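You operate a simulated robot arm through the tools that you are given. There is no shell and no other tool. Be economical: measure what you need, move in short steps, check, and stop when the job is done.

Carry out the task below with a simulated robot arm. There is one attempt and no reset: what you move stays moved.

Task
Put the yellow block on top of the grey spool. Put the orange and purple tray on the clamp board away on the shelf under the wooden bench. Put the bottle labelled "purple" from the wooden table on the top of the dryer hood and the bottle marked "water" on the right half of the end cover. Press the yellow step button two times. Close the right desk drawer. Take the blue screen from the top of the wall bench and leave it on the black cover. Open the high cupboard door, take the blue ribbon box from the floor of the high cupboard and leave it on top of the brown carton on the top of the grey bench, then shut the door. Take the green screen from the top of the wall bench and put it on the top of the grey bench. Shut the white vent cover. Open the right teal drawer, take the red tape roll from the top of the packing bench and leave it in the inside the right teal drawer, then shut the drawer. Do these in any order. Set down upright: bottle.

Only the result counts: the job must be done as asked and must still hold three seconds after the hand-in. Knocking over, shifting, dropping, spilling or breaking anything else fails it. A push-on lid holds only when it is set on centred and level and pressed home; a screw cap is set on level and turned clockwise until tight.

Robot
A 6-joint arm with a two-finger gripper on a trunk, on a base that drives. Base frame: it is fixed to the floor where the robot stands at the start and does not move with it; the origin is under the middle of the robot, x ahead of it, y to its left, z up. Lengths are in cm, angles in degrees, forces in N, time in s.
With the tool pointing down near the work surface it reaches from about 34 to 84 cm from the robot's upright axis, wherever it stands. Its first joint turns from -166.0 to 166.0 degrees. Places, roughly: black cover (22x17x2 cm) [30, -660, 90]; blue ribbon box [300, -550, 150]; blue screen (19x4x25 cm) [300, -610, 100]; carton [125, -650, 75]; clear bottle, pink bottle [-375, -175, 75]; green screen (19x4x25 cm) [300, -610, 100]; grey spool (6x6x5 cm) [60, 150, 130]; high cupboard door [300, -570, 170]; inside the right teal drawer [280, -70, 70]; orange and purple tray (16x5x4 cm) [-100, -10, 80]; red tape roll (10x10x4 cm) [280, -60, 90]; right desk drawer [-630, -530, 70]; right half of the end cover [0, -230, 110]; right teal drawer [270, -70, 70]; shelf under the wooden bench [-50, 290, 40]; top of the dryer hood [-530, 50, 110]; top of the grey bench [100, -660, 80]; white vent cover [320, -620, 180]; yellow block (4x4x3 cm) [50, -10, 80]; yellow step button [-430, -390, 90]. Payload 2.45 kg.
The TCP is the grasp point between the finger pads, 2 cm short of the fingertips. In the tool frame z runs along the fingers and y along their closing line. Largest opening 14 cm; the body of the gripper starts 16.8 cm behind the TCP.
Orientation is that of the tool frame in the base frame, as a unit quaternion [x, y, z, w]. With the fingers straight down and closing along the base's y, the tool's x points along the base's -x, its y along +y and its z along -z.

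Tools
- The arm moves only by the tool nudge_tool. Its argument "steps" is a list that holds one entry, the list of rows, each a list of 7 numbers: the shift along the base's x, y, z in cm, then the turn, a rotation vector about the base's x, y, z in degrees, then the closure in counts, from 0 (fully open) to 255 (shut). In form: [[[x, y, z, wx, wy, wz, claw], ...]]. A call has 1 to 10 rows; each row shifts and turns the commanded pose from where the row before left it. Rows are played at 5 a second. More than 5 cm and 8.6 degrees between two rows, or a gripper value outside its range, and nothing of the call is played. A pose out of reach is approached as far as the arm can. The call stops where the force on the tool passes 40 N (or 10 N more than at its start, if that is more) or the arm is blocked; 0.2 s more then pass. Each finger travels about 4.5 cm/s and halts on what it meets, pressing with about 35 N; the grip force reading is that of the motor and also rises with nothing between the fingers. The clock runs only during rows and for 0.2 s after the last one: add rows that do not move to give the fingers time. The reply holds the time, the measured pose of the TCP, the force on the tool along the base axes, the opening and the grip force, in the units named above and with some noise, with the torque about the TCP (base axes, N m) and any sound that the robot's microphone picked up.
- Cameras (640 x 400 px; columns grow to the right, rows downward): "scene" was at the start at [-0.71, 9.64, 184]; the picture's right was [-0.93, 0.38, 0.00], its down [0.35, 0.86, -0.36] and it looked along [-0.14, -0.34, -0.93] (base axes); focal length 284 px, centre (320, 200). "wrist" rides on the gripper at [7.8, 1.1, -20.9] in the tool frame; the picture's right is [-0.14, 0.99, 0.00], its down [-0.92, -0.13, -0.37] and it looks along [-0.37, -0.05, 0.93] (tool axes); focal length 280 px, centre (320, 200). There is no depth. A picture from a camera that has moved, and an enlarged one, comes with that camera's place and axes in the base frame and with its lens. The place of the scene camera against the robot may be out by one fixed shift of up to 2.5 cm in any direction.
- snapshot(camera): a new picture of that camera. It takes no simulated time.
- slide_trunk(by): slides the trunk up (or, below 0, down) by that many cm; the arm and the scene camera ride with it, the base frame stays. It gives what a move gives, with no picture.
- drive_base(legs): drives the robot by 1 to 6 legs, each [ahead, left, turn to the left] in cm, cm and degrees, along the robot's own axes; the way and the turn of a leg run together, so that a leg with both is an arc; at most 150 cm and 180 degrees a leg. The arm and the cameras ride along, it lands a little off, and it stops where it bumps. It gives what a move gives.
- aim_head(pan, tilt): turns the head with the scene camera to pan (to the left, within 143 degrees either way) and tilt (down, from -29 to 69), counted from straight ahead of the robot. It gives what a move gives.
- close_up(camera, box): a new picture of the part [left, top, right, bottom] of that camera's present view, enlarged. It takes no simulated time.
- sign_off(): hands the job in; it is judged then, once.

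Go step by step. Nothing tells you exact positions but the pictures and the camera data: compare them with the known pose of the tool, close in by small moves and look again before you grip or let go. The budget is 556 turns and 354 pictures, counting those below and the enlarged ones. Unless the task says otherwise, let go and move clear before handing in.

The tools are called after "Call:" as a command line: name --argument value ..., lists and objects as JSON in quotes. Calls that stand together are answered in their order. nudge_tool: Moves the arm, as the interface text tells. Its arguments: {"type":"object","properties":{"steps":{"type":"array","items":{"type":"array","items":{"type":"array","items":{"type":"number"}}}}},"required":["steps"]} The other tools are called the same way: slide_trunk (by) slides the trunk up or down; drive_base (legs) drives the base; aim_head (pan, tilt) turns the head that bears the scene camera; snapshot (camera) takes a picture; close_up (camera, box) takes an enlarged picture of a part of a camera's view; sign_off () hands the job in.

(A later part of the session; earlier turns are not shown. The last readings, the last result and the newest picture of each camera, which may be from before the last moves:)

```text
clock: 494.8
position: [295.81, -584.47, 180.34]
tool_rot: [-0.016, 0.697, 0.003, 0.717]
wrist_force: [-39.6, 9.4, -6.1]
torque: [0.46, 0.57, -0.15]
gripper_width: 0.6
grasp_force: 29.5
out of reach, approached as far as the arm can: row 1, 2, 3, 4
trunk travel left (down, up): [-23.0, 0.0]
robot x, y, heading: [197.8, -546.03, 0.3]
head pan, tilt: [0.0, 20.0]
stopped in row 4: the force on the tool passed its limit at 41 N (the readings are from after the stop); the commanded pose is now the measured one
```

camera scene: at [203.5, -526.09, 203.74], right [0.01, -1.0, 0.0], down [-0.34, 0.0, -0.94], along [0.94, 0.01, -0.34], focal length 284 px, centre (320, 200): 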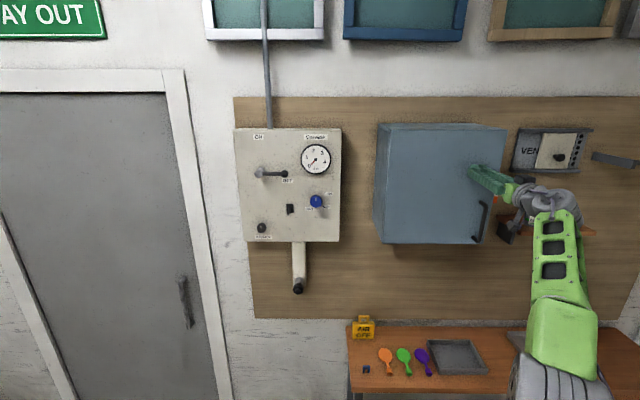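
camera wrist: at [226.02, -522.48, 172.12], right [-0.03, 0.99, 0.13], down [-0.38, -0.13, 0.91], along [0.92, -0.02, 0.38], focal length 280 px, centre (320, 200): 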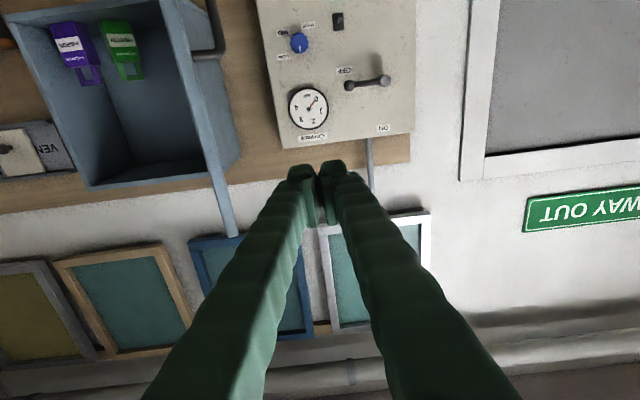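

The door is back at its closed plane. I back off and look at door and vent.

Call:
drive_base --legs '[[-22, 0, 0], [0, -40, 0]]'

Call:
aim_head --pan -8 --tilt 15

Call:
snapshot --camera "scene"

Call:
close_up --camera "scene" --box '[300, 130, 460, 250]'

Call:
snapshot --camera "wrist"

```text
clock: 500.1
position: [274.33, -624.33, 179.64]
tool_rot: [-0.014, 0.699, 0.002, 0.715]
wrist_force: [0.4, -0.8, 0.6]
torque: [0.01, 0.0, 0.04]
gripper_width: 0.0
grasp_force: 29.6
trunk travel left (down, up): [-23.0, 0.0]
robot x, y, heading: [175.49, -586.16, 0.1]
head pan, tilt: [0.0, 20.0]
```

```text
clock: 500.8
position: [274.42, -624.39, 179.6]
tool_rot: [-0.015, 0.699, 0.003, 0.715]
wrist_force: [-0.8, 0.5, 0.5]
torque: [0.0, -0.02, 0.01]
gripper_width: 0.0
grasp_force: 29.3
trunk travel left (down, up): [-23.0, 0.0]
robot x, y, heading: [175.34, -586.23, 0.2]
head pan, tilt: [-8.0, 15.0]
```

```text
208 pictures are left
camera scene: at [186.14, -572.6, 204.56], right [-0.13, -0.99, 0.0], down [-0.26, 0.03, -0.97], along [0.96, -0.13, -0.26], focal length 284 px, centre (320, 200)
```

scene: 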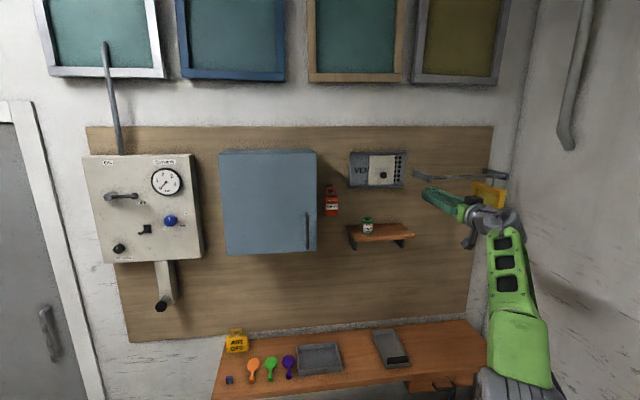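

```text
3.33 times, centred on (380, 190) of scene
camera zoom: at [186.14, -572.6, 204.56], right [-0.13, -0.99, 0.0], down [-0.26, 0.03, -0.97], along [0.96, -0.13, -0.26], focal length 947 px, centre (120, 233)
```

zoom: 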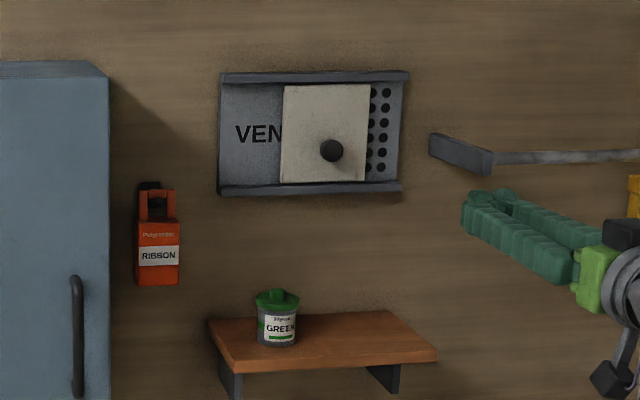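

```text
206 pictures are left
camera wrist: at [253.51, -624.0, 171.33], right [-0.03, 0.99, 0.12], down [-0.39, -0.12, 0.91], along [0.92, -0.02, 0.39], focal length 280 px, centre (320, 200)
```

wrist: 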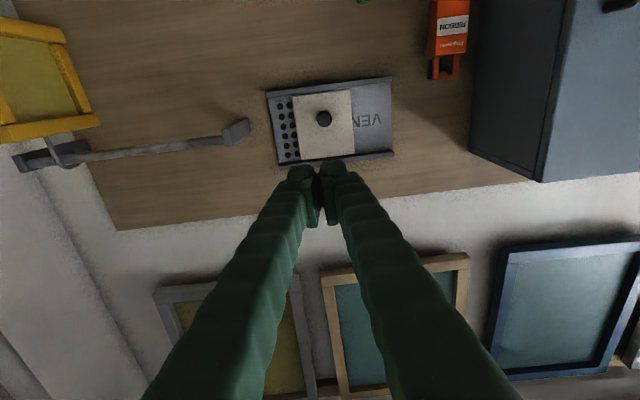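

The cupboard door is shut. The vent's white plate must slide right over its holes. I centre the robot on it.

Call:
nudge_tool --steps '[[[-0.5, 4.8, 0, 0, 0, 0, 200], [-0.5, 4.8, 0, 0, 0, 0, 130], [-0.5, 4.8, 0, 0, 0, 0, 110], [0, 4.8, 0, 0, 0, 0, 110], [0, 4.8, 0, 0, 0, 0, 110], [0, 4.8, 0, 0, 0, 0, 110], [0, 4.8, 0, 0, 0, 0, 110]]]'

Call:
drive_base --legs '[[18, -32, 0]]'

Call:
snapshot --camera "wrist"

```text
clock: 502.4
position: [273.02, -590.58, 179.59]
tool_rot: [-0.014, 0.7, 0.003, 0.714]
wrist_force: [0.2, -0.3, 0.4]
torque: [-0.04, -0.02, -0.07]
gripper_width: 7.96
grasp_force: 0.0
trunk travel left (down, up): [-23.0, 0.0]
robot x, y, heading: [175.24, -586.06, 0.2]
head pan, tilt: [-8.0, 15.0]
```

```text
clock: 505.9
position: [291.27, -623.21, 179.55]
tool_rot: [-0.014, 0.699, 0.002, 0.715]
wrist_force: [0.1, -1.1, -0.3]
torque: [0.02, -0.03, 0.04]
gripper_width: 7.96
grasp_force: 0.0
trunk travel left (down, up): [-23.0, 0.0]
robot x, y, heading: [193.86, -618.45, 0.3]
head pan, tilt: [-8.0, 15.0]
```

```text
205 pictures are left
camera wrist: at [270.45, -622.91, 171.19], right [-0.02, 0.99, 0.12], down [-0.39, -0.12, 0.91], along [0.92, -0.02, 0.39], focal length 280 px, centre (320, 200)
```

wrist: 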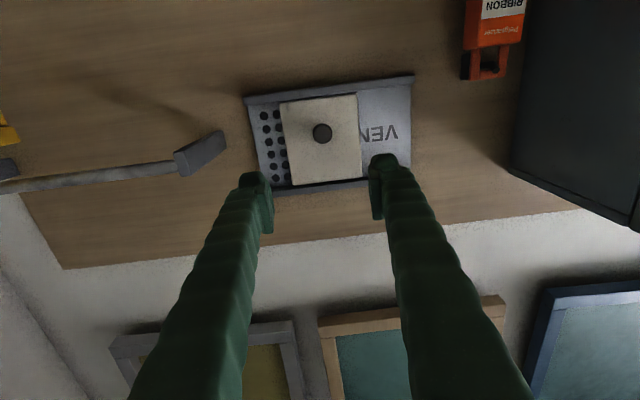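

Call:
nudge_tool --steps '[[[4, 1, -0.8, 0, 0, 0, 120], [4.5, 0, 0, 0, 0, 0, 120], [4.5, 0, 0, 0, 0, 0, 120], [4, 0, 0, 0, 0, 0, 120], [1.5, 0, 0, 0, 0, 0, 120]]]'

Call:
snapshot --camera "wrist"

```text
clock: 507.1
position: [305.0, -622.34, 178.09]
tool_rot: [-0.014, 0.701, 0.002, 0.713]
wrist_force: [1.0, -0.5, 0.0]
torque: [0.01, -0.12, 0.0]
gripper_width: 7.41
grasp_force: 0.0
out of reach, approached as far as the arm can: row 4, 5
trunk travel left (down, up): [-23.0, 0.0]
robot x, y, heading: [194.28, -618.59, 0.4]
head pan, tilt: [-8.0, 15.0]
```

```text
204 pictures are left
camera wrist: at [284.1, -621.89, 169.78], right [-0.02, 0.99, 0.12], down [-0.38, -0.12, 0.92], along [0.92, -0.02, 0.38], focal length 280 px, centre (320, 200)
```

wrist: 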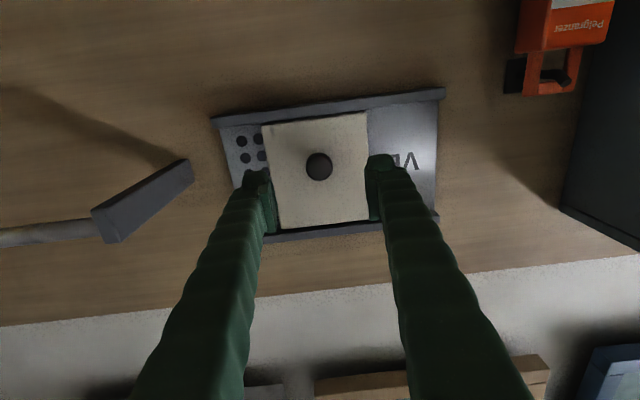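

Call:
drive_base --legs '[[6, 0, 0]]'

Call:
nudge_tool --steps '[[[1, 0, 0.3, 0, 0, 0, 120], [1, 0, 0, 0, 0, 0, 120], [1, 0, 0, 0, 0, 0, 120], [1, 0, 0, 0, 0, 0, 120]]]'

Call:
snapshot --camera "wrist"

```text
clock: 508.0
position: [310.77, -622.22, 178.31]
tool_rot: [-0.014, 0.7, 0.002, 0.714]
wrist_force: [0.3, -0.4, -0.9]
torque: [-0.01, -0.1, -0.02]
gripper_width: 7.43
grasp_force: 0.1
trunk travel left (down, up): [-23.0, 0.0]
robot x, y, heading: [199.9, -618.24, 0.1]
head pan, tilt: [-8.0, 15.0]
```

```text
clock: 509.0
position: [310.99, -622.32, 177.47]
tool_rot: [-0.014, 0.699, 0.002, 0.715]
wrist_force: [0.7, 0.3, 0.5]
torque: [0.0, -0.04, -0.01]
gripper_width: 7.42
grasp_force: 0.0
out of reach, approached as far as the arm can: row 1, 2, 3, 4
trunk travel left (down, up): [-23.0, 0.0]
robot x, y, heading: [199.96, -618.11, 0.2]
head pan, tilt: [-8.0, 15.0]
```

```text
203 pictures are left
camera wrist: at [290.25, -621.97, 169.17], right [-0.03, 0.99, 0.12], down [-0.39, -0.12, 0.91], along [0.92, -0.02, 0.39], focal length 280 px, centre (320, 200)
```

wrist: 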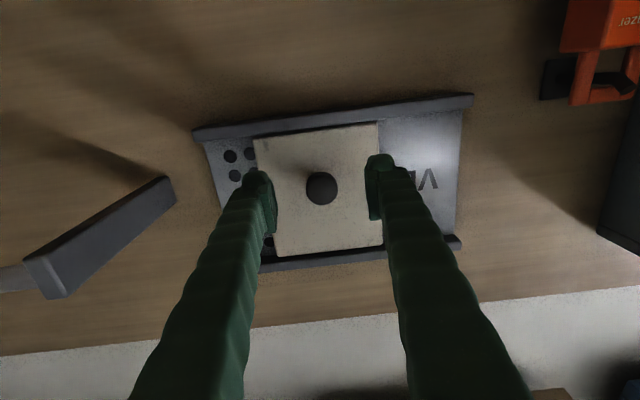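

Call:
drive_base --legs '[[3, 0, 0]]'

Call:
nudge_tool --steps '[[[0, 0, 0.5, 0, 0, 0, 160], [0, 0, 0, 0, 0, 0, 200], [0, 0, 0, 0, 0, 0, 255], [0, 0, 0, 0, 0, 0, 255]]]'

Call:
snapshot --camera "wrist"

```text
clock: 509.9
position: [314.35, -622.21, 177.29]
tool_rot: [-0.014, 0.7, 0.002, 0.714]
wrist_force: [0.6, 0.2, -0.4]
torque: [0.02, -0.19, 0.02]
gripper_width: 7.41
grasp_force: 0.0
trunk travel left (down, up): [-23.0, 0.0]
robot x, y, heading: [202.54, -618.46, 0.1]
head pan, tilt: [-8.0, 15.0]
```

```text
clock: 510.9
position: [313.87, -622.2, 178.09]
tool_rot: [-0.015, 0.699, 0.003, 0.715]
wrist_force: [-4.8, -1.4, -1.4]
torque: [0.03, -0.06, 0.0]
gripper_width: 0.59
grasp_force: 9.3
trunk travel left (down, up): [-23.0, 0.0]
robot x, y, heading: [202.93, -618.41, 0.2]
head pan, tilt: [-8.0, 15.0]
```

```text
202 pictures are left
camera wrist: at [292.98, -621.88, 169.65], right [-0.03, 0.99, 0.12], down [-0.39, -0.12, 0.91], along [0.92, -0.02, 0.39], focal length 280 px, centre (320, 200)
```

wrist: 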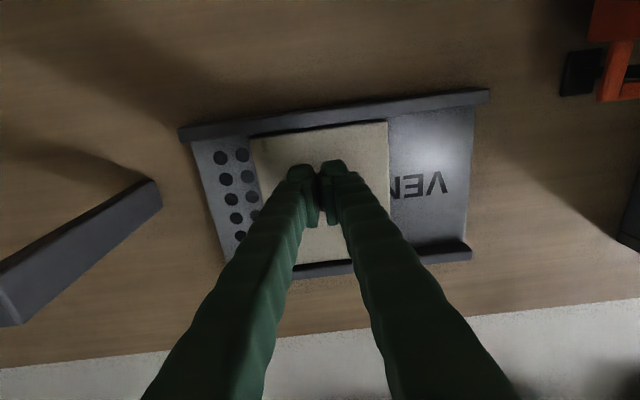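

The tips were just short of the knob. I open, go 3 cm deeper and grip it.

Call:
nudge_tool --steps '[[[-1, 0, 0, 0, 0, 0, 200], [0, 0, 0, 0, 0, 0, 140], [0, 0, 0, 0, 0, 0, 140]]]'

Call:
drive_base --legs '[[4.2, 0, 0]]'

Call:
snapshot --camera "wrist"

```text
clock: 511.6
position: [312.88, -622.2, 177.98]
tool_rot: [-0.013, 0.7, 0.002, 0.714]
wrist_force: [-0.3, -0.4, 0.9]
torque: [0.02, 0.01, -0.03]
gripper_width: 6.29
grasp_force: 0.1
trunk travel left (down, up): [-23.0, 0.0]
robot x, y, heading: [202.8, -617.98, 0.3]
head pan, tilt: [-8.0, 15.0]
```

```text
clock: 512.5
position: [317.17, -622.15, 177.85]
tool_rot: [-0.014, 0.7, 0.003, 0.714]
wrist_force: [0.4, -0.2, 1.1]
torque: [-0.01, -0.01, 0.04]
gripper_width: 6.3
grasp_force: 0.0
trunk travel left (down, up): [-23.0, 0.0]
robot x, y, heading: [207.0, -618.2, 0.2]
head pan, tilt: [-8.0, 15.0]
```

```text
201 pictures are left
camera wrist: at [296.36, -621.81, 169.53], right [-0.03, 0.99, 0.12], down [-0.38, -0.12, 0.92], along [0.92, -0.02, 0.38], focal length 280 px, centre (320, 200)
```

wrist: 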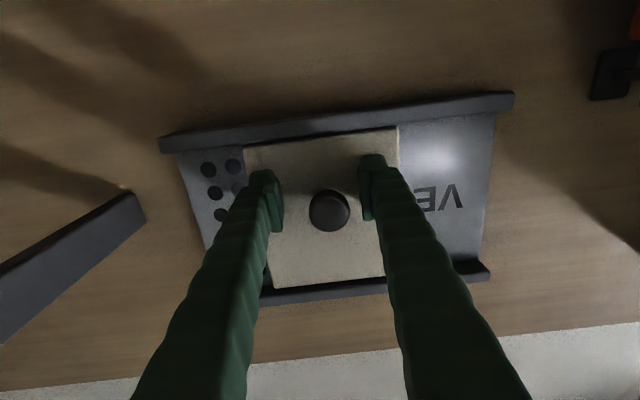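

Call:
nudge_tool --steps '[[[0, 0.4, 0.6, 0, 0, 0, 160], [0, 0, 0, 0, 0, 0, 200], [0, 0, 0, 0, 0, 0, 255], [0, 0, 0, 0, 0, 0, 255]]]'

```text
clock: 513.5
position: [317.23, -621.66, 178.58]
tool_rot: [-0.014, 0.7, 0.003, 0.714]
wrist_force: [-0.6, 0.9, 2.0]
torque: [-0.04, 0.07, 0.01]
gripper_width: 2.78
grasp_force: 33.3
trunk travel left (down, up): [-23.0, 0.0]
robot x, y, heading: [207.2, -618.36, 0.5]
head pan, tilt: [-8.0, 15.0]
```

Knob gripped (2.8 cm). I slide the plate towards -y over the holes.

Call:
nudge_tool --steps '[[[0, -1.5, 0, 0, 0, 0, 255], [0, -1.5, 0, 0, 0, 0, 255], [0, -1, 0, 0, 0, 0, 255], [0, -1, 0, 0, 0, 0, 255]]]'

Call:
snapshot --camera "wrist"

```text
clock: 514.5
position: [317.28, -626.72, 178.48]
tool_rot: [-0.014, 0.7, 0.003, 0.714]
wrist_force: [-5.8, -0.2, -2.5]
torque: [0.0, 0.11, 0.25]
gripper_width: 2.79
grasp_force: 44.5
trunk travel left (down, up): [-23.0, 0.0]
robot x, y, heading: [207.0, -618.17, 0.4]
head pan, tilt: [-8.0, 15.0]
```

```text
200 pictures are left
camera wrist: at [296.37, -626.5, 170.18], right [-0.03, 0.99, 0.12], down [-0.38, -0.12, 0.92], along [0.92, -0.02, 0.38], focal length 280 px, centre (320, 200)
```

wrist: 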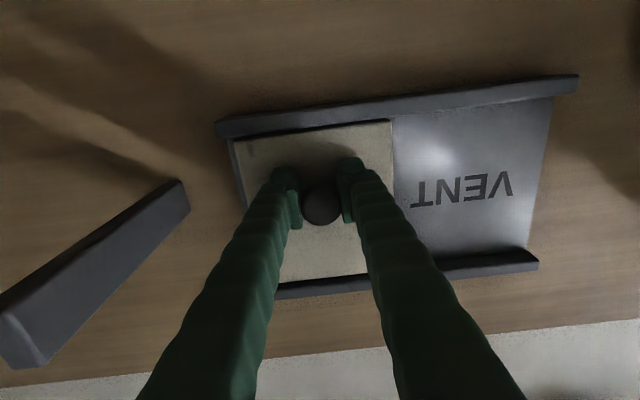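

Call:
nudge_tool --steps '[[[0, -0.5, 0, 0, 0, 0, 255], [0, -0.5, 0, 0, 0, 0, 255], [0, -0.5, 0, 0, 0, 0, 255]]]'

Call:
snapshot --camera "wrist"

```text
clock: 515.3
position: [317.17, -627.44, 178.45]
tool_rot: [-0.016, 0.7, 0.004, 0.714]
wrist_force: [-1.0, 14.8, 0.2]
torque: [-0.06, -0.12, 0.14]
gripper_width: 2.78
grasp_force: 45.1
trunk travel left (down, up): [-23.0, 0.0]
robot x, y, heading: [207.16, -618.26, 0.4]
head pan, tilt: [-8.0, 15.0]
```

```text
199 pictures are left
camera wrist: at [296.37, -627.21, 170.17], right [-0.03, 0.99, 0.12], down [-0.38, -0.12, 0.92], along [0.92, -0.02, 0.38], focal length 280 px, centre (320, 200)
```

wrist: 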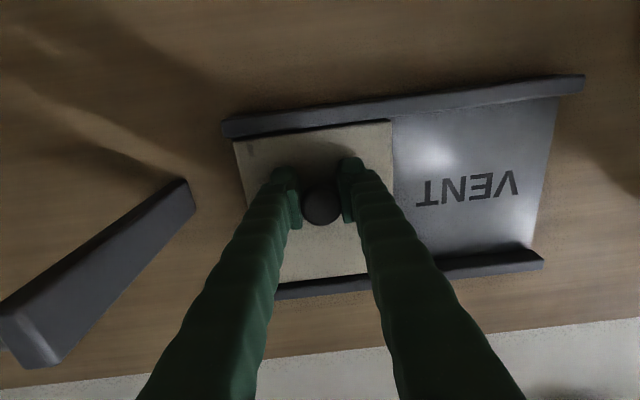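

The plate is at its stop. I let go and back straight out.

Call:
nudge_tool --steps '[[[0, 0.3, 0, 0, 0, 0, 220], [0, 0, 0, 0, 0, 0, 180], [0, 0, 0, 0, 0, 0, 150], [-4, 0, 0, 0, 0, 0, 150], [-4, 0, 0, 0, 0, 0, 150]]]'

Call:
drive_base --legs '[[-25, 0, 0]]'

Call:
close_up --camera "scene" --box '[160, 100, 440, 270]'

```text
clock: 516.5
position: [309.31, -627.71, 178.39]
tool_rot: [-0.019, 0.701, -0.001, 0.713]
wrist_force: [0.2, -0.3, 0.7]
torque: [-0.01, 0.04, 0.04]
gripper_width: 5.75
grasp_force: 0.0
trunk travel left (down, up): [-23.0, 0.0]
robot x, y, heading: [207.02, -618.52, 0.2]
head pan, tilt: [-8.0, 15.0]
```

```text
clock: 518.4
position: [284.01, -627.74, 178.61]
tool_rot: [-0.015, 0.699, 0.003, 0.715]
wrist_force: [-1.2, -0.1, 1.1]
torque: [0.01, 0.07, 0.01]
gripper_width: 5.76
grasp_force: 0.0
trunk travel left (down, up): [-23.0, 0.0]
robot x, y, heading: [182.4, -618.45, 0.2]
head pan, tilt: [-8.0, 15.0]
```

```text
2.29 times, centred on (300, 185) of scene
camera zoom: at [192.6, -604.87, 204.57], right [-0.13, -0.99, 0.0], down [-0.26, 0.03, -0.97], along [0.96, -0.13, -0.26], focal length 649 px, centre (366, 234)
```

zoom: 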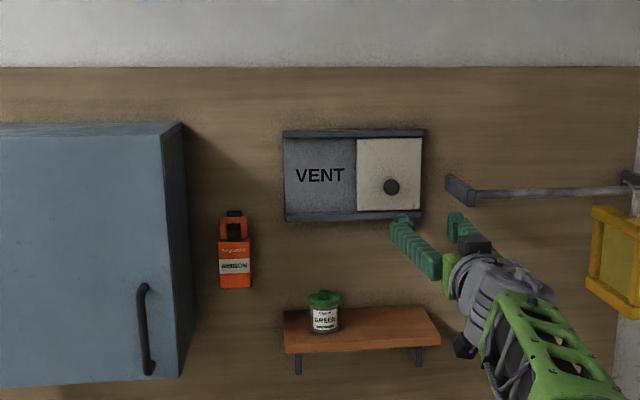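

Vent and cupboard are shut. Next the other side of the room: I turn round, lower the arm and look west.

Call:
drive_base --legs '[[-10, 60, 0], [0, 0, 180]]'

Call:
slide_trunk --by -13

Call:
nudge_tool --steps '[[[1.5, 0, -4.5, 0, 0, 0, 100], [1.5, 0, -4.5, 0, 0, 0, 50], [1.5, 0, -4.5, 0, 0, 0, 50], [1.5, 0, -4.5, 0, 0, 0, 50], [1.5, 0, -4.5, 0, 0, 0, 50], [1.5, 0, -4.5, 0, 0, 0, 50], [1.5, 0, -4.5, 0, 0, 0, 50], [1.5, 0, -4.5, 0, 0, 0, 50], [1.5, 0, -4.5, 0, 0, 0, 50], [1.5, 0, -4.5, 0, 0, 0, 50]]]'

Call:
aim_head --pan 0 --tilt 15

Call:
snapshot --camera "scene"

```text
clock: 531.4
position: [70.66, -542.74, 178.68]
tool_rot: [-0.7, 0.007, 0.714, 0.019]
wrist_force: [-0.6, -0.6, -0.7]
torque: [0.0, 0.0, 0.0]
gripper_width: 5.75
grasp_force: 0.1
trunk travel left (down, up): [-23.0, 0.0]
robot x, y, heading: [172.05, -558.02, 177.0]
head pan, tilt: [-8.0, 15.0]
```

```text
clock: 532.9
position: [70.82, -542.58, 165.6]
tool_rot: [-0.7, 0.005, 0.714, 0.017]
wrist_force: [0.3, 0.3, 0.6]
torque: [-0.01, 0.0, 0.04]
gripper_width: 5.77
grasp_force: 0.2
trunk travel left (down, up): [-10.0, 13.0]
robot x, y, heading: [172.23, -558.02, 176.9]
head pan, tilt: [-8.0, 15.0]
```

```text
clock: 535.1
position: [85.52, -542.61, 120.51]
tool_rot: [-0.7, 0.006, 0.714, 0.018]
wrist_force: [-0.8, 0.1, -0.1]
torque: [0.01, 0.03, 0.0]
gripper_width: 11.24
grasp_force: 0.0
trunk travel left (down, up): [-10.0, 13.0]
robot x, y, heading: [171.86, -558.2, 176.8]
head pan, tilt: [-8.0, 15.0]
```

```text
clock: 535.8
position: [85.7, -542.73, 120.48]
tool_rot: [-0.7, 0.006, 0.714, 0.018]
wrist_force: [-0.3, -0.6, -0.5]
torque: [-0.01, -0.03, 0.01]
gripper_width: 11.25
grasp_force: 0.0
trunk travel left (down, up): [-10.0, 13.0]
robot x, y, heading: [172.17, -557.84, 177.3]
head pan, tilt: [0.0, 15.0]
```

```text
197 pictures are left
camera scene: at [161.36, -570.67, 191.56], right [0.05, 1.0, 0.0], down [0.26, -0.01, -0.97], along [-0.96, 0.05, -0.26], focal length 284 px, centre (320, 200)
```

scene: 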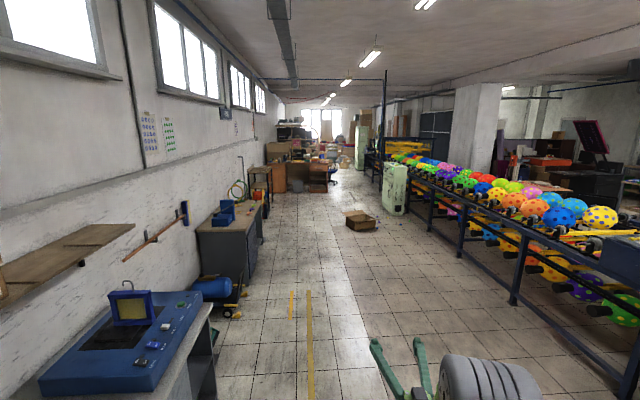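

The lane west is free; the light-green cabinet near (-440,-375) probably bears the step button. I drive west.

Call:
drive_base --legs '[[145, 0, 0], [145, 0, 0], [145, 0, 0], [60, 0, 0]]'

Call:
aim_head --pan -40 --tilt 20

Call:
snapshot --camera "scene"

Call:
aim_head --pan 5 --tilt 20

Call:
snapshot --camera "scene"

```text
clock: 559.2
position: [-400.24, -495.14, 120.66]
tool_rot: [-0.699, 0.024, 0.714, 0.036]
wrist_force: [-0.4, -0.2, 0.6]
torque: [-0.01, -0.07, 0.0]
gripper_width: 11.25
grasp_force: 0.1
trunk travel left (down, up): [-10.0, 13.0]
robot x, y, heading: [-314.78, -514.94, 174.1]
head pan, tilt: [0.0, 15.0]
stopped in leg 4: the robot was blocked; the commanded pose is now the measured one
```

```text
clock: 560.3
position: [-400.45, -495.2, 120.67]
tool_rot: [-0.699, 0.024, 0.713, 0.036]
wrist_force: [-0.3, -0.5, -0.2]
torque: [0.01, 0.01, 0.01]
gripper_width: 11.26
grasp_force: 0.0
trunk travel left (down, up): [-10.0, 13.0]
robot x, y, heading: [-314.63, -514.54, 174.2]
head pan, tilt: [-40.0, 20.0]
```

```text
196 pictures are left
camera scene: at [-323.44, -521.23, 190.75], right [0.72, 0.7, 0.0], down [0.24, -0.25, -0.94], along [-0.65, 0.68, -0.34], focal length 284 px, centre (320, 200)
```

scene: 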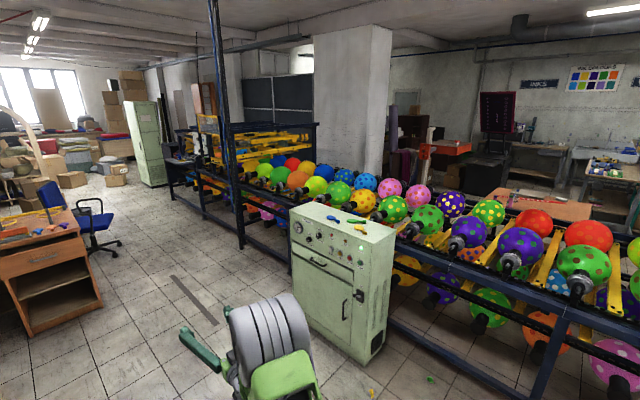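

```text
clock: 561.4
position: [-400.35, -495.15, 120.67]
tool_rot: [-0.699, 0.024, 0.713, 0.037]
wrist_force: [-0.7, 1.0, 0.1]
torque: [0.01, 0.01, 0.01]
gripper_width: 11.26
grasp_force: 0.0
trunk travel left (down, up): [-10.0, 13.0]
robot x, y, heading: [-314.97, -514.76, 174.2]
head pan, tilt: [5.0, 20.0]
```

```text
195 pictures are left
camera scene: at [-326.28, -527.76, 190.75], right [0.02, 1.0, 0.0], down [0.34, -0.01, -0.94], along [-0.94, 0.02, -0.34], focal length 284 px, centre (320, 200)
```

scene: 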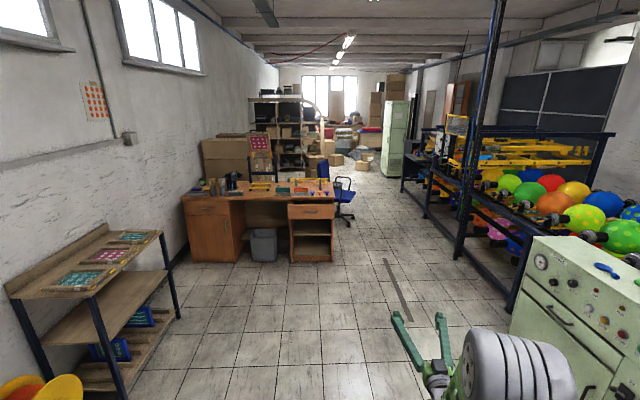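

The base met something, probably the floor carton. I look down in front.

Call:
aim_head --pan 0 --tilt 65

Call:
snapshot --camera "scene"

Call:
aim_head --pan -55 --tilt 55

Call:
snapshot --camera "scene"

```text
clock: 562.5
position: [-400.34, -495.15, 120.55]
tool_rot: [-0.699, 0.023, 0.714, 0.036]
wrist_force: [0.0, 0.3, -0.1]
torque: [-0.01, 0.0, -0.01]
gripper_width: 11.28
grasp_force: 0.1
trunk travel left (down, up): [-10.0, 13.0]
robot x, y, heading: [-314.48, -514.97, 173.8]
head pan, tilt: [0.0, 65.0]
```

```text
194 pictures are left
camera scene: at [-323.01, -527.29, 184.38], right [0.1, 0.99, 0.0], down [0.9, -0.09, -0.42], along [-0.42, 0.04, -0.91], focal length 284 px, centre (320, 200)
```

scene: 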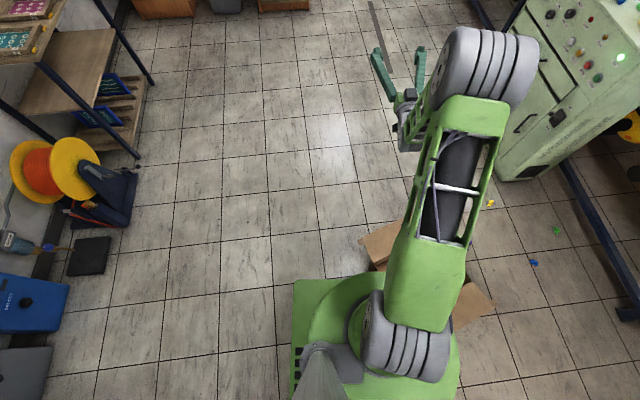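

```text
clock: 563.7
position: [-400.35, -495.09, 120.59]
tool_rot: [-0.7, 0.025, 0.713, 0.037]
wrist_force: [0.0, 0.0, 0.3]
torque: [0.06, 0.01, 0.03]
gripper_width: 11.26
grasp_force: 0.1
trunk travel left (down, up): [-10.0, 13.0]
robot x, y, heading: [-314.86, -515.03, 173.8]
head pan, tilt: [-55.0, 55.0]
```

```text
193 pictures are left
camera scene: at [-320.47, -521.62, 185.54], right [0.87, 0.49, 0.0], down [0.4, -0.72, -0.57], along [-0.28, 0.5, -0.82], focal length 284 px, centre (320, 200)
```

scene: 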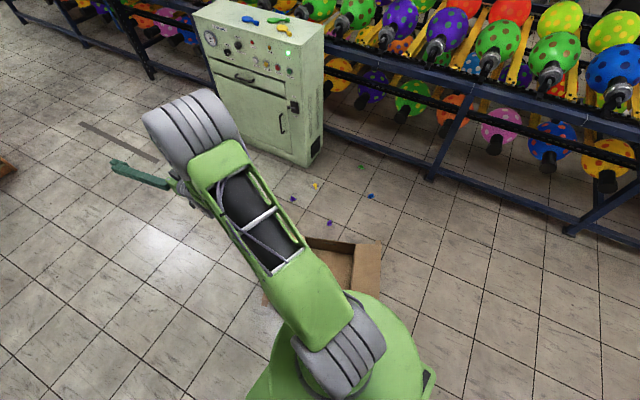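

The carton lies just right of the base and appears unmoved. I back off, and enlarge the control panel of the cabinet.

Call:
drive_base --legs '[[-15, 0, 0], [0, 28, 3]]'

Call:
close_up --camera "scene" --box '[160, 0, 320, 120]'

```text
clock: 567.8
position: [-388.56, -528.64, 120.59]
tool_rot: [-0.7, 0.007, 0.714, 0.019]
wrist_force: [0.2, 0.1, -0.4]
torque: [0.0, 0.03, 0.03]
gripper_width: 11.27
grasp_force: 0.1
trunk travel left (down, up): [-10.0, 13.0]
robot x, y, heading: [-302.38, -544.22, 177.3]
head pan, tilt: [-55.0, 55.0]
```

```text
3.33 times, centred on (240, 60) of scene
camera zoom: at [-307.26, -551.14, 185.54], right [0.85, 0.53, 0.0], down [0.43, -0.7, -0.57], along [-0.3, 0.49, -0.82], focal length 947 px, centre (587, 667)
```

zoom: 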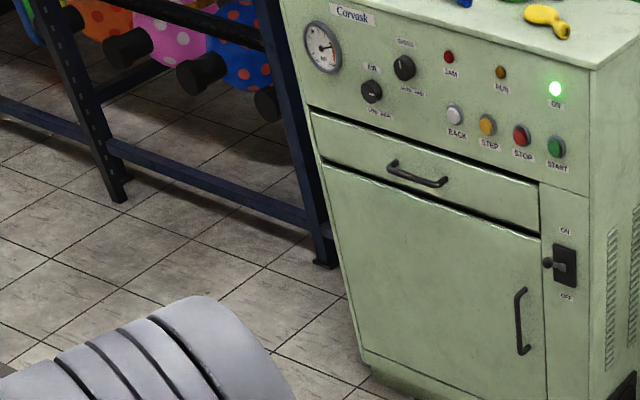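

The STEP button is the yellow one at about (-431,-389,90). I drive in front of the cabinet and face it.

Call:
drive_base --legs '[[128, 0, 0], [0, 0, -87.3]]'

Call:
nudge_tool --steps '[[[0, 0, -4.5, 0, 0, 0, 120], [0, 0, -4.5, 0, 0, 0, 200], [0, 0, -4.5, 0, 0, 0, 255], [0, 0, -4.5, 0, 0, 0, 255], [0, 0, -4.5, 0, 0, 0, 255], [0, 0, -4.5, 0, 0, 0, 255], [0, 0, -3, 0, 0, 0, 255]]]'

Call:
snapshot --camera "wrist"

Call:
aim_head --pan 0 --tilt 40

Call:
snapshot --camera "scene"

```text
clock: 578.1
position: [-421.02, -450.34, 120.58]
tool_rot: [-0.501, 0.488, 0.503, 0.508]
wrist_force: [-0.3, -0.2, -0.2]
torque: [0.03, 0.0, 0.03]
gripper_width: 11.27
grasp_force: 0.0
trunk travel left (down, up): [-10.0, 13.0]
robot x, y, heading: [-433.09, -537.28, 89.3]
head pan, tilt: [-55.0, 55.0]
```

```text
clock: 579.7
position: [-421.08, -450.41, 90.41]
tool_rot: [-0.5, 0.49, 0.502, 0.509]
wrist_force: [0.0, 0.2, 0.5]
torque: [0.0, -0.01, 0.01]
gripper_width: 0.0
grasp_force: 20.9
trunk travel left (down, up): [-10.0, 13.0]
robot x, y, heading: [-433.23, -537.12, 89.3]
head pan, tilt: [-55.0, 55.0]
```

```text
191 pictures are left
camera wrist: at [-422.06, -471.28, 82.11], right [-0.99, -0.01, 0.12], down [0.11, -0.39, 0.92], along [0.04, 0.92, 0.38], focal length 280 px, centre (320, 200)
```

wrist: 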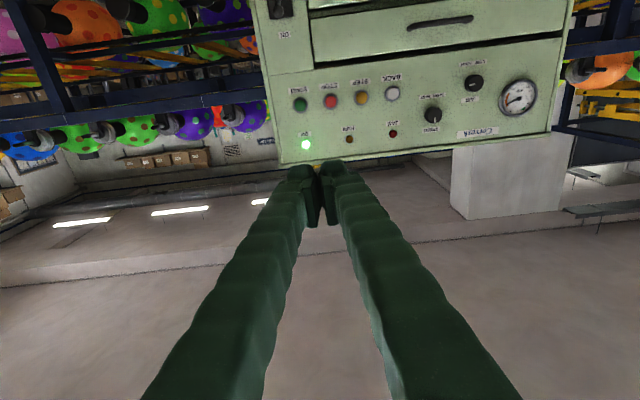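

```text
clock: 580.9
position: [-421.09, -450.34, 90.55]
tool_rot: [-0.5, 0.491, 0.502, 0.508]
wrist_force: [0.5, -0.5, 0.6]
torque: [0.01, -0.01, -0.06]
gripper_width: 0.04
grasp_force: 29.6
trunk travel left (down, up): [-10.0, 13.0]
robot x, y, heading: [-433.2, -537.26, 89.2]
head pan, tilt: [0.0, 40.0]
```

```text
190 pictures are left
camera scene: at [-446.59, -526.84, 187.61], right [1.0, -0.02, 0.0], down [-0.01, -0.64, -0.77], along [0.01, 0.77, -0.64], focal length 284 px, centre (320, 200)
```

scene: 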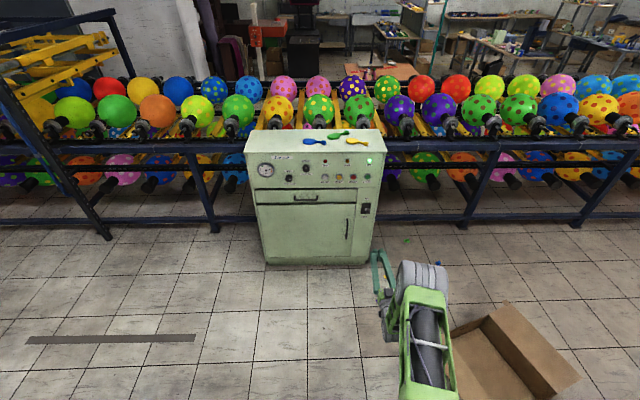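

Call:
drive_base --legs '[[33, 11.5, 0.8]]'

Call:
nudge_tool --steps '[[[0, 0, -3.8, 0, 0, 0, 255]]]'

Call:
snapshot --camera "wrist"

```text
clock: 583.2
position: [-433.23, -417.04, 90.5]
tool_rot: [-0.504, 0.486, 0.506, 0.504]
wrist_force: [0.0, 0.3, -0.7]
torque: [0.02, 0.03, 0.01]
gripper_width: 0.0
grasp_force: 29.8
trunk travel left (down, up): [-10.0, 13.0]
robot x, y, heading: [-444.05, -504.36, 89.9]
head pan, tilt: [0.0, 40.0]
```

```text
clock: 583.6
position: [-433.32, -417.05, 86.8]
tool_rot: [-0.504, 0.486, 0.507, 0.504]
wrist_force: [-0.3, -0.9, -0.1]
torque: [-0.07, 0.02, 0.02]
gripper_width: 0.0
grasp_force: 29.4
trunk travel left (down, up): [-10.0, 13.0]
robot x, y, heading: [-443.85, -504.16, 90.0]
head pan, tilt: [0.0, 40.0]
```

```text
189 pictures are left
camera wrist: at [-433.98, -437.97, 78.49], right [-0.99, -0.02, 0.12], down [0.12, -0.39, 0.92], along [0.03, 0.92, 0.38], focal length 280 px, centre (320, 200)
```

wrist: 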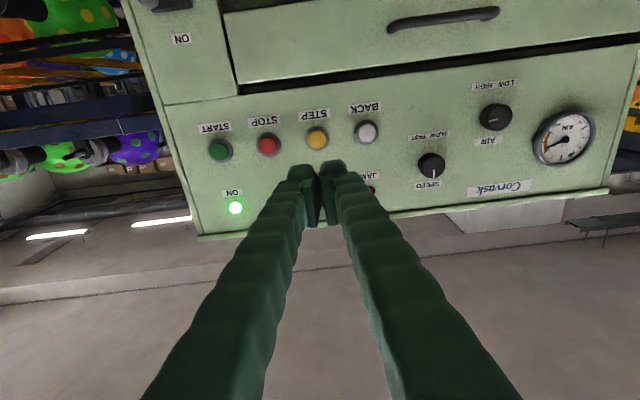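

Lined up with STEP at (-433.3,-389,86.9). I move in to a few centimetres before it.

Call:
drive_base --legs '[[17, 0, 0]]'

Call:
snapshot --camera "wrist"

```text
clock: 585.1
position: [-433.39, -399.69, 86.74]
tool_rot: [-0.504, 0.487, 0.505, 0.504]
wrist_force: [0.3, 0.3, -0.2]
torque: [-0.02, 0.03, -0.01]
gripper_width: 0.02
grasp_force: 29.3
trunk travel left (down, up): [-10.0, 13.0]
robot x, y, heading: [-444.27, -486.74, 90.2]
head pan, tilt: [0.0, 40.0]
```

```text
188 pictures are left
camera wrist: at [-434.03, -420.54, 78.46], right [-0.99, -0.02, 0.12], down [0.12, -0.38, 0.92], along [0.03, 0.92, 0.38], focal length 280 px, centre (320, 200)
```

wrist: 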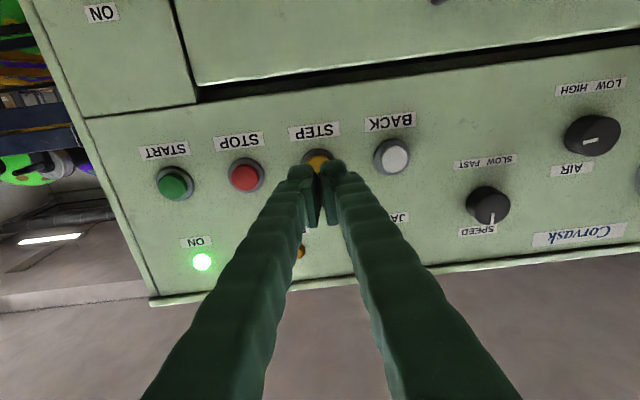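

Centred. I advance in small steps to press.

Call:
nudge_tool --steps '[[[0.1, 2.5, -0.2, 0, 0, 0, 255], [0, 2, 0, 0, 0, 0, 255], [0, 1, 0, 0, 0, 0, 255]]]'

Call:
nudge_tool --steps '[[[0, 0.5, 0, 0, 0, 0, 255], [0, 0.5, 0, 0, 0, 0, 255]]]'

```text
clock: 585.9
position: [-433.21, -394.08, 86.67]
tool_rot: [-0.504, 0.487, 0.506, 0.503]
wrist_force: [0.5, 0.2, 0.6]
torque: [0.0, -0.01, 0.02]
gripper_width: 0.0
grasp_force: 29.5
trunk travel left (down, up): [-10.0, 13.0]
robot x, y, heading: [-444.15, -486.82, 90.1]
head pan, tilt: [0.0, 40.0]
```

```text
clock: 586.5
position: [-433.09, -393.21, 86.55]
tool_rot: [-0.504, 0.486, 0.506, 0.504]
wrist_force: [0.5, -1.0, 0.0]
torque: [0.02, 0.03, -0.01]
gripper_width: 0.03
grasp_force: 29.5
trunk travel left (down, up): [-10.0, 13.0]
robot x, y, heading: [-444.24, -486.48, 90.1]
head pan, tilt: [0.0, 40.0]
```

Call:
nudge_tool --steps '[[[0, 0.5, 0, 0, 0, 0, 255], [0, 0.5, 0, 0, 0, 0, 255]]]'

Call:
nudge_tool --steps '[[[0, 0.4, 0, 0, 0, 0, 255], [0, 0.4, 0, 0, 0, 0, 255]]]'

```text
clock: 587.1
position: [-433.18, -392.25, 86.61]
tool_rot: [-0.504, 0.486, 0.506, 0.504]
wrist_force: [0.1, 0.6, 0.4]
torque: [0.01, 0.0, -0.03]
gripper_width: 0.0
grasp_force: 29.5
trunk travel left (down, up): [-10.0, 13.0]
robot x, y, heading: [-444.1, -486.71, 90.1]
head pan, tilt: [0.0, 40.0]
```

```text
clock: 587.7
position: [-433.19, -391.43, 86.64]
tool_rot: [-0.503, 0.486, 0.506, 0.505]
wrist_force: [-0.5, -2.3, -0.5]
torque: [-0.02, -0.01, -0.02]
gripper_width: 0.0
grasp_force: 29.5
trunk travel left (down, up): [-10.0, 13.0]
robot x, y, heading: [-444.36, -487.15, 90.2]
head pan, tilt: [0.0, 40.0]
```

Call:
nudge_tool --steps '[[[0, 0.4, 0, 0, 0, 0, 255], [0, 0.4, 0, 0, 0, 0, 255]]]'

```text
clock: 588.3
position: [-433.14, -391.01, 86.71]
tool_rot: [-0.503, 0.487, 0.506, 0.504]
wrist_force: [-1.1, -33.4, 3.1]
torque: [0.2, -0.1, -0.06]
gripper_width: 0.61
grasp_force: 29.2
trunk travel left (down, up): [-10.0, 13.0]
robot x, y, heading: [-443.78, -486.93, 90.1]
head pan, tilt: [0.0, 40.0]
heard: click
```

A click: first press. I back off 2 cm and press once more.

Call:
nudge_tool --steps '[[[0, -1, 0, 0, 0, 0, 255], [0, -1.2, 0, 0, 0, 0, 255], [0, 0, 0, 0, 0, 0, 255]]]'

Call:
nudge_tool --steps '[[[0, 1, 0, 0, 0, 0, 255], [0, 0.8, 0, 0, 0, 0, 255], [0, 0.4, 0, 0, 0, 0, 255]]]'

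```text
clock: 589.1
position: [-433.29, -392.84, 86.82]
tool_rot: [-0.503, 0.486, 0.506, 0.505]
wrist_force: [-0.8, 0.3, 0.2]
torque: [-0.01, 0.0, 0.01]
gripper_width: 0.0
grasp_force: 29.4
trunk travel left (down, up): [-10.0, 13.0]
robot x, y, heading: [-443.84, -486.84, 90.0]
head pan, tilt: [0.0, 40.0]
```

```text
clock: 589.9
position: [-433.2, -391.0, 86.6]
tool_rot: [-0.504, 0.486, 0.506, 0.504]
wrist_force: [-0.7, -37.2, 2.9]
torque: [0.27, -0.14, -0.12]
gripper_width: 0.61
grasp_force: 28.9
trunk travel left (down, up): [-10.0, 13.0]
robot x, y, heading: [-444.3, -486.87, 90.0]
head pan, tilt: [0.0, 40.0]
heard: click
```

Second click: done. Now the desk: I back away, turn to face it and look.

Call:
drive_base --legs '[[-50, 0, 0], [0, 0, 90]]'

Call:
aim_head --pan 0 --tilt 35

Call:
snapshot --camera "scene"

Call:
snapshot --camera "wrist"

```text
clock: 596.6
position: [-539.92, -522.92, 86.59]
tool_rot: [-0.7, -0.003, 0.714, 0.009]
wrist_force: [-0.1, -0.3, 0.2]
torque: [0.01, -0.01, -0.01]
gripper_width: 0.0
grasp_force: 30.1
trunk travel left (down, up): [-10.0, 13.0]
robot x, y, heading: [-444.5, -536.54, 178.4]
head pan, tilt: [0.0, 40.0]
```

```text
clock: 597.2
position: [-539.89, -523.05, 86.6]
tool_rot: [-0.7, -0.003, 0.714, 0.009]
wrist_force: [-1.0, -0.3, -0.3]
torque: [0.02, 0.01, -0.01]
gripper_width: 0.0
grasp_force: 29.5
trunk travel left (down, up): [-10.0, 13.0]
robot x, y, heading: [-444.22, -536.56, 178.3]
head pan, tilt: [0.0, 35.0]
```

```text
187 pictures are left
camera scene: at [-453.78, -549.28, 188.36], right [0.03, 1.0, 0.0], down [0.57, -0.01, -0.82], along [-0.82, 0.02, -0.57], focal length 284 px, centre (320, 200)
```

scene: 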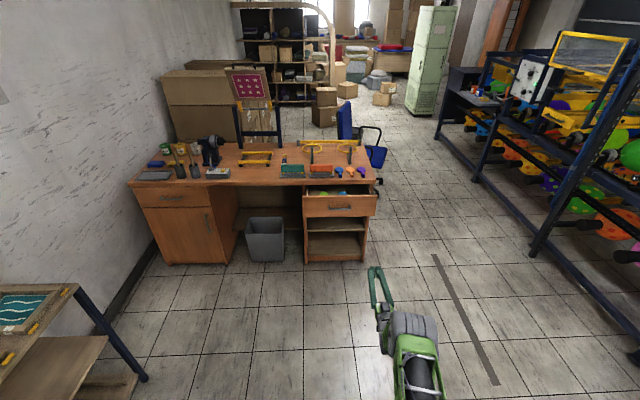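

```text
186 pictures are left
camera wrist: at [-519.31, -524.23, 78.31], right [0.0, -0.99, 0.12], down [0.39, 0.11, 0.92], along [-0.92, 0.05, 0.38], focal length 280 px, centre (320, 200)
```

wrist: 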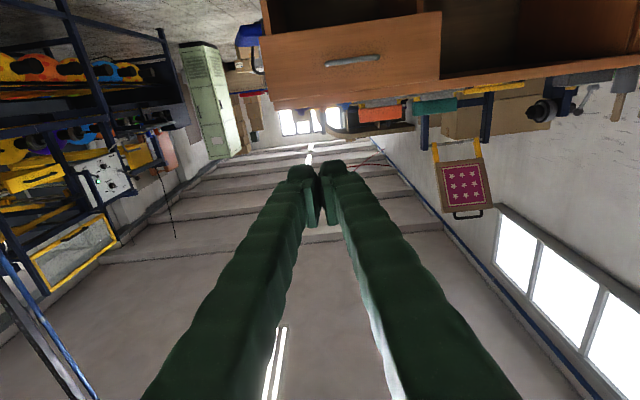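

The right drawer's front is at about (-615,-533, 63–83). I line up above its handle and drive in.

Call:
nudge_tool --steps '[[[0, -3.5, -2.9, 0, 0, 0, 255], [0, -3.5, -2.9, 0, 0, 0, 255], [0, -3.5, -2.9, 0, 0, 0, 255]]]'

Call:
drive_base --legs '[[58, 0, 1.5]]'

Call:
snapshot --camera "wrist"

Call:
aim_head --pan 0 --tilt 45

Call:
snapshot --camera "scene"

```text
clock: 598.0
position: [-539.99, -533.61, 78.08]
tool_rot: [-0.7, -0.004, 0.714, 0.007]
wrist_force: [-1.1, -0.6, 0.0]
torque: [0.01, -0.08, 0.01]
gripper_width: 0.01
grasp_force: 30.0
trunk travel left (down, up): [-10.0, 13.0]
robot x, y, heading: [-444.07, -536.72, 178.6]
head pan, tilt: [0.0, 35.0]
```

```text
clock: 601.3
position: [-598.39, -536.15, 78.17]
tool_rot: [-0.7, -0.016, 0.714, -0.004]
wrist_force: [0.3, 0.0, 0.6]
torque: [0.01, 0.03, -0.02]
gripper_width: 0.02
grasp_force: 29.2
trunk travel left (down, up): [-10.0, 13.0]
robot x, y, heading: [-502.63, -535.52, -179.2]
head pan, tilt: [0.0, 35.0]
```

```text
185 pictures are left
camera wrist: at [-577.77, -536.76, 69.77], right [0.03, -0.99, 0.12], down [0.38, 0.12, 0.92], along [-0.92, 0.02, 0.38], focal length 280 px, centre (320, 200)
```

wrist: 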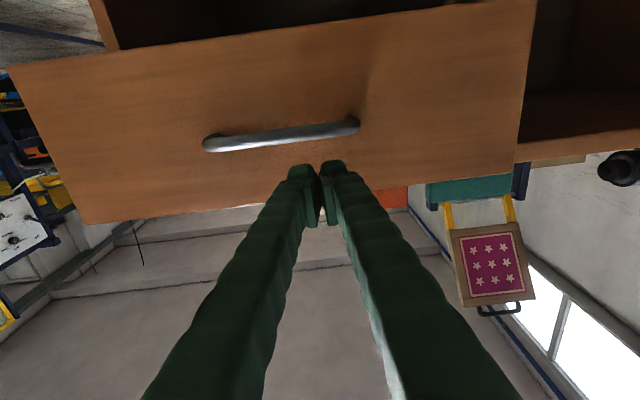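

```text
clock: 602.1
position: [-598.42, -536.25, 78.07]
tool_rot: [-0.7, -0.016, 0.714, -0.005]
wrist_force: [0.4, 0.1, -0.2]
torque: [0.0, -0.03, -0.02]
gripper_width: 0.03
grasp_force: 29.2
trunk travel left (down, up): [-10.0, 13.0]
robot x, y, heading: [-502.18, -535.8, -179.4]
head pan, tilt: [0.0, 45.0]
```

```text
184 pictures are left
camera scene: at [-511.04, -549.09, 186.89], right [-0.01, 1.0, 0.0], down [0.71, 0.01, -0.71], along [-0.71, -0.01, -0.71], focal length 284 px, centre (320, 200)
```

scene: 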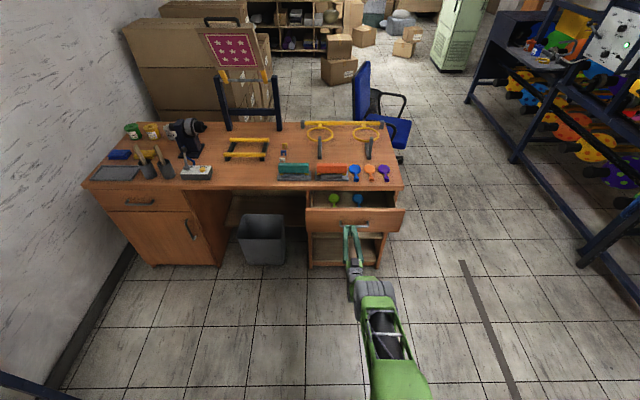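

Call:
nudge_tool --steps '[[[0, 3.3, 0.9, 0, 0, 0, 255], [-4, 0, 0, 0, 0, 0, 255], [-4, 0, 0, 0, 0, 0, 255], [-3, 0, 0, 0, 0, 0, 255], [-3, 0, 0, 0, 0, 0, 255], [-3, 0, 0, 0, 0, 0, 255], [-3, 0, 0, 0, 0, 0, 255]]]'

Call:
snapshot --camera "scene"

```text
clock: 603.7
position: [-606.23, -530.58, 82.6]
tool_rot: [-0.7, -0.015, 0.714, -0.004]
wrist_force: [0.5, -0.6, -0.2]
torque: [0.01, 0.0, 0.0]
gripper_width: 0.0
grasp_force: 29.7
out of reach, approached as far as the arm can: row 3, 4, 5, 6, 7
trunk travel left (down, up): [-10.0, 13.0]
robot x, y, heading: [-502.42, -535.56, -179.5]
head pan, tilt: [0.0, 45.0]
```

```text
183 pictures are left
camera scene: at [-511.04, -549.12, 186.88], right [-0.01, 1.0, 0.0], down [0.71, 0.01, -0.71], along [-0.71, -0.01, -0.71], focal length 284 px, centre (320, 200)
```

scene: 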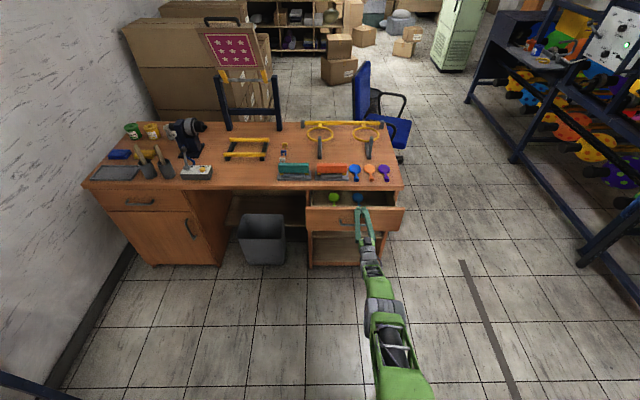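

The arm is at full stretch; I retract it and move the base closer before pushing.

Call:
nudge_tool --steps '[[[4.5, 0, -1, 0, 0, 0, 255], [4.5, 0, -1, 0, 0, 0, 255], [4.5, 0, -1, 0, 0, 0, 255], [4.5, -0.8, -0.6, 0, 0, 0, 255]]]'

Call:
drive_base --legs '[[18, 0, -0.5]]'

Call:
nudge_tool --steps '[[[-3, 0, 0, 0, 0, 0, 255], [-3, 0, 0, 0, 0, 0, 255], [-3, 0, 0, 0, 0, 0, 255], [-3, 0, 0, 0, 0, 0, 255], [-3, 0, 0, 0, 0, 0, 255]]]'

Call:
snapshot --camera "scene"

```text
clock: 604.7
position: [-588.25, -531.31, 79.02]
tool_rot: [-0.7, -0.014, 0.714, -0.003]
wrist_force: [0.4, -0.3, -0.2]
torque: [0.0, -0.03, 0.01]
gripper_width: 0.0
grasp_force: 29.3
trunk travel left (down, up): [-10.0, 13.0]
robot x, y, heading: [-502.06, -535.45, -179.8]
head pan, tilt: [0.0, 45.0]
```

```text
clock: 606.2
position: [-606.07, -530.78, 79.02]
tool_rot: [-0.7, -0.012, 0.714, -0.001]
wrist_force: [-0.1, 0.8, 0.3]
torque: [0.0, 0.07, 0.03]
gripper_width: 0.0
grasp_force: 29.5
trunk travel left (down, up): [-10.0, 13.0]
robot x, y, heading: [-520.46, -535.72, 180.2]
head pan, tilt: [0.0, 45.0]
```

```text
clock: 607.4
position: [-620.15, -530.72, 78.9]
tool_rot: [-0.699, -0.011, 0.715, -0.001]
wrist_force: [14.1, -1.3, 5.8]
torque: [-0.04, -0.06, -0.07]
gripper_width: 0.59
grasp_force: 29.7
trunk travel left (down, up): [-10.0, 13.0]
robot x, y, heading: [-520.18, -535.93, 179.8]
head pan, tilt: [0.0, 45.0]
stopped in row 5: the force on the tool passed its limit at 71 N (the readings are from after the stop); the commanded pose is now the measured one
```

```text
182 pictures are left
camera scene: at [-528.83, -549.09, 186.9], right [0.0, 1.0, 0.0], down [0.71, 0.0, -0.71], along [-0.71, 0.0, -0.71], focal length 284 px, centre (320, 200)
```

scene: 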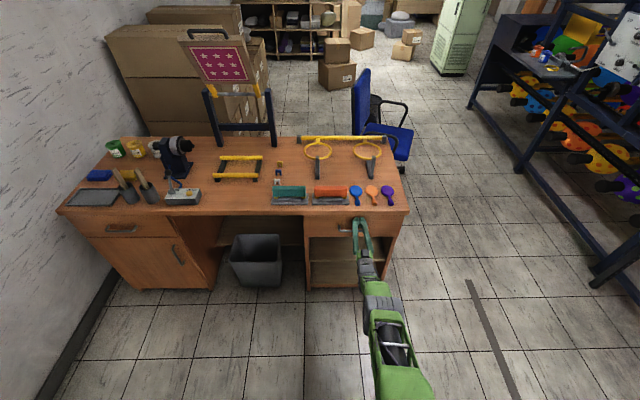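

Call:
drive_base --legs '[[-35, 0, 0]]'

Call:
close_up --camera "scene" --box '[80, 160, 440, 300]'

```text
clock: 609.6
position: [-585.14, -530.43, 78.77]
tool_rot: [-0.699, -0.011, 0.715, -0.001]
wrist_force: [-1.1, -0.3, -0.2]
torque: [0.03, -0.01, -0.01]
gripper_width: 0.02
grasp_force: 29.3
trunk travel left (down, up): [-10.0, 13.0]
robot x, y, heading: [-485.72, -536.14, 179.7]
head pan, tilt: [0.0, 45.0]
```

```text
1.78 times, centred on (260, 230) of scene
camera zoom: at [-493.98, -549.11, 186.89], right [0.0, 1.0, 0.0], down [0.71, 0.0, -0.71], along [-0.71, 0.0, -0.71], focal length 505 px, centre (427, 147)
```

zoom: 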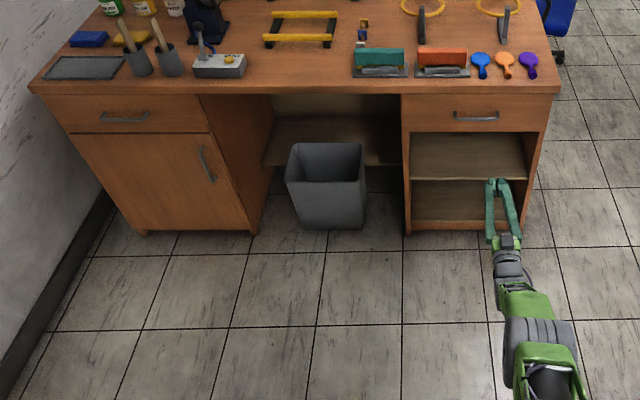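

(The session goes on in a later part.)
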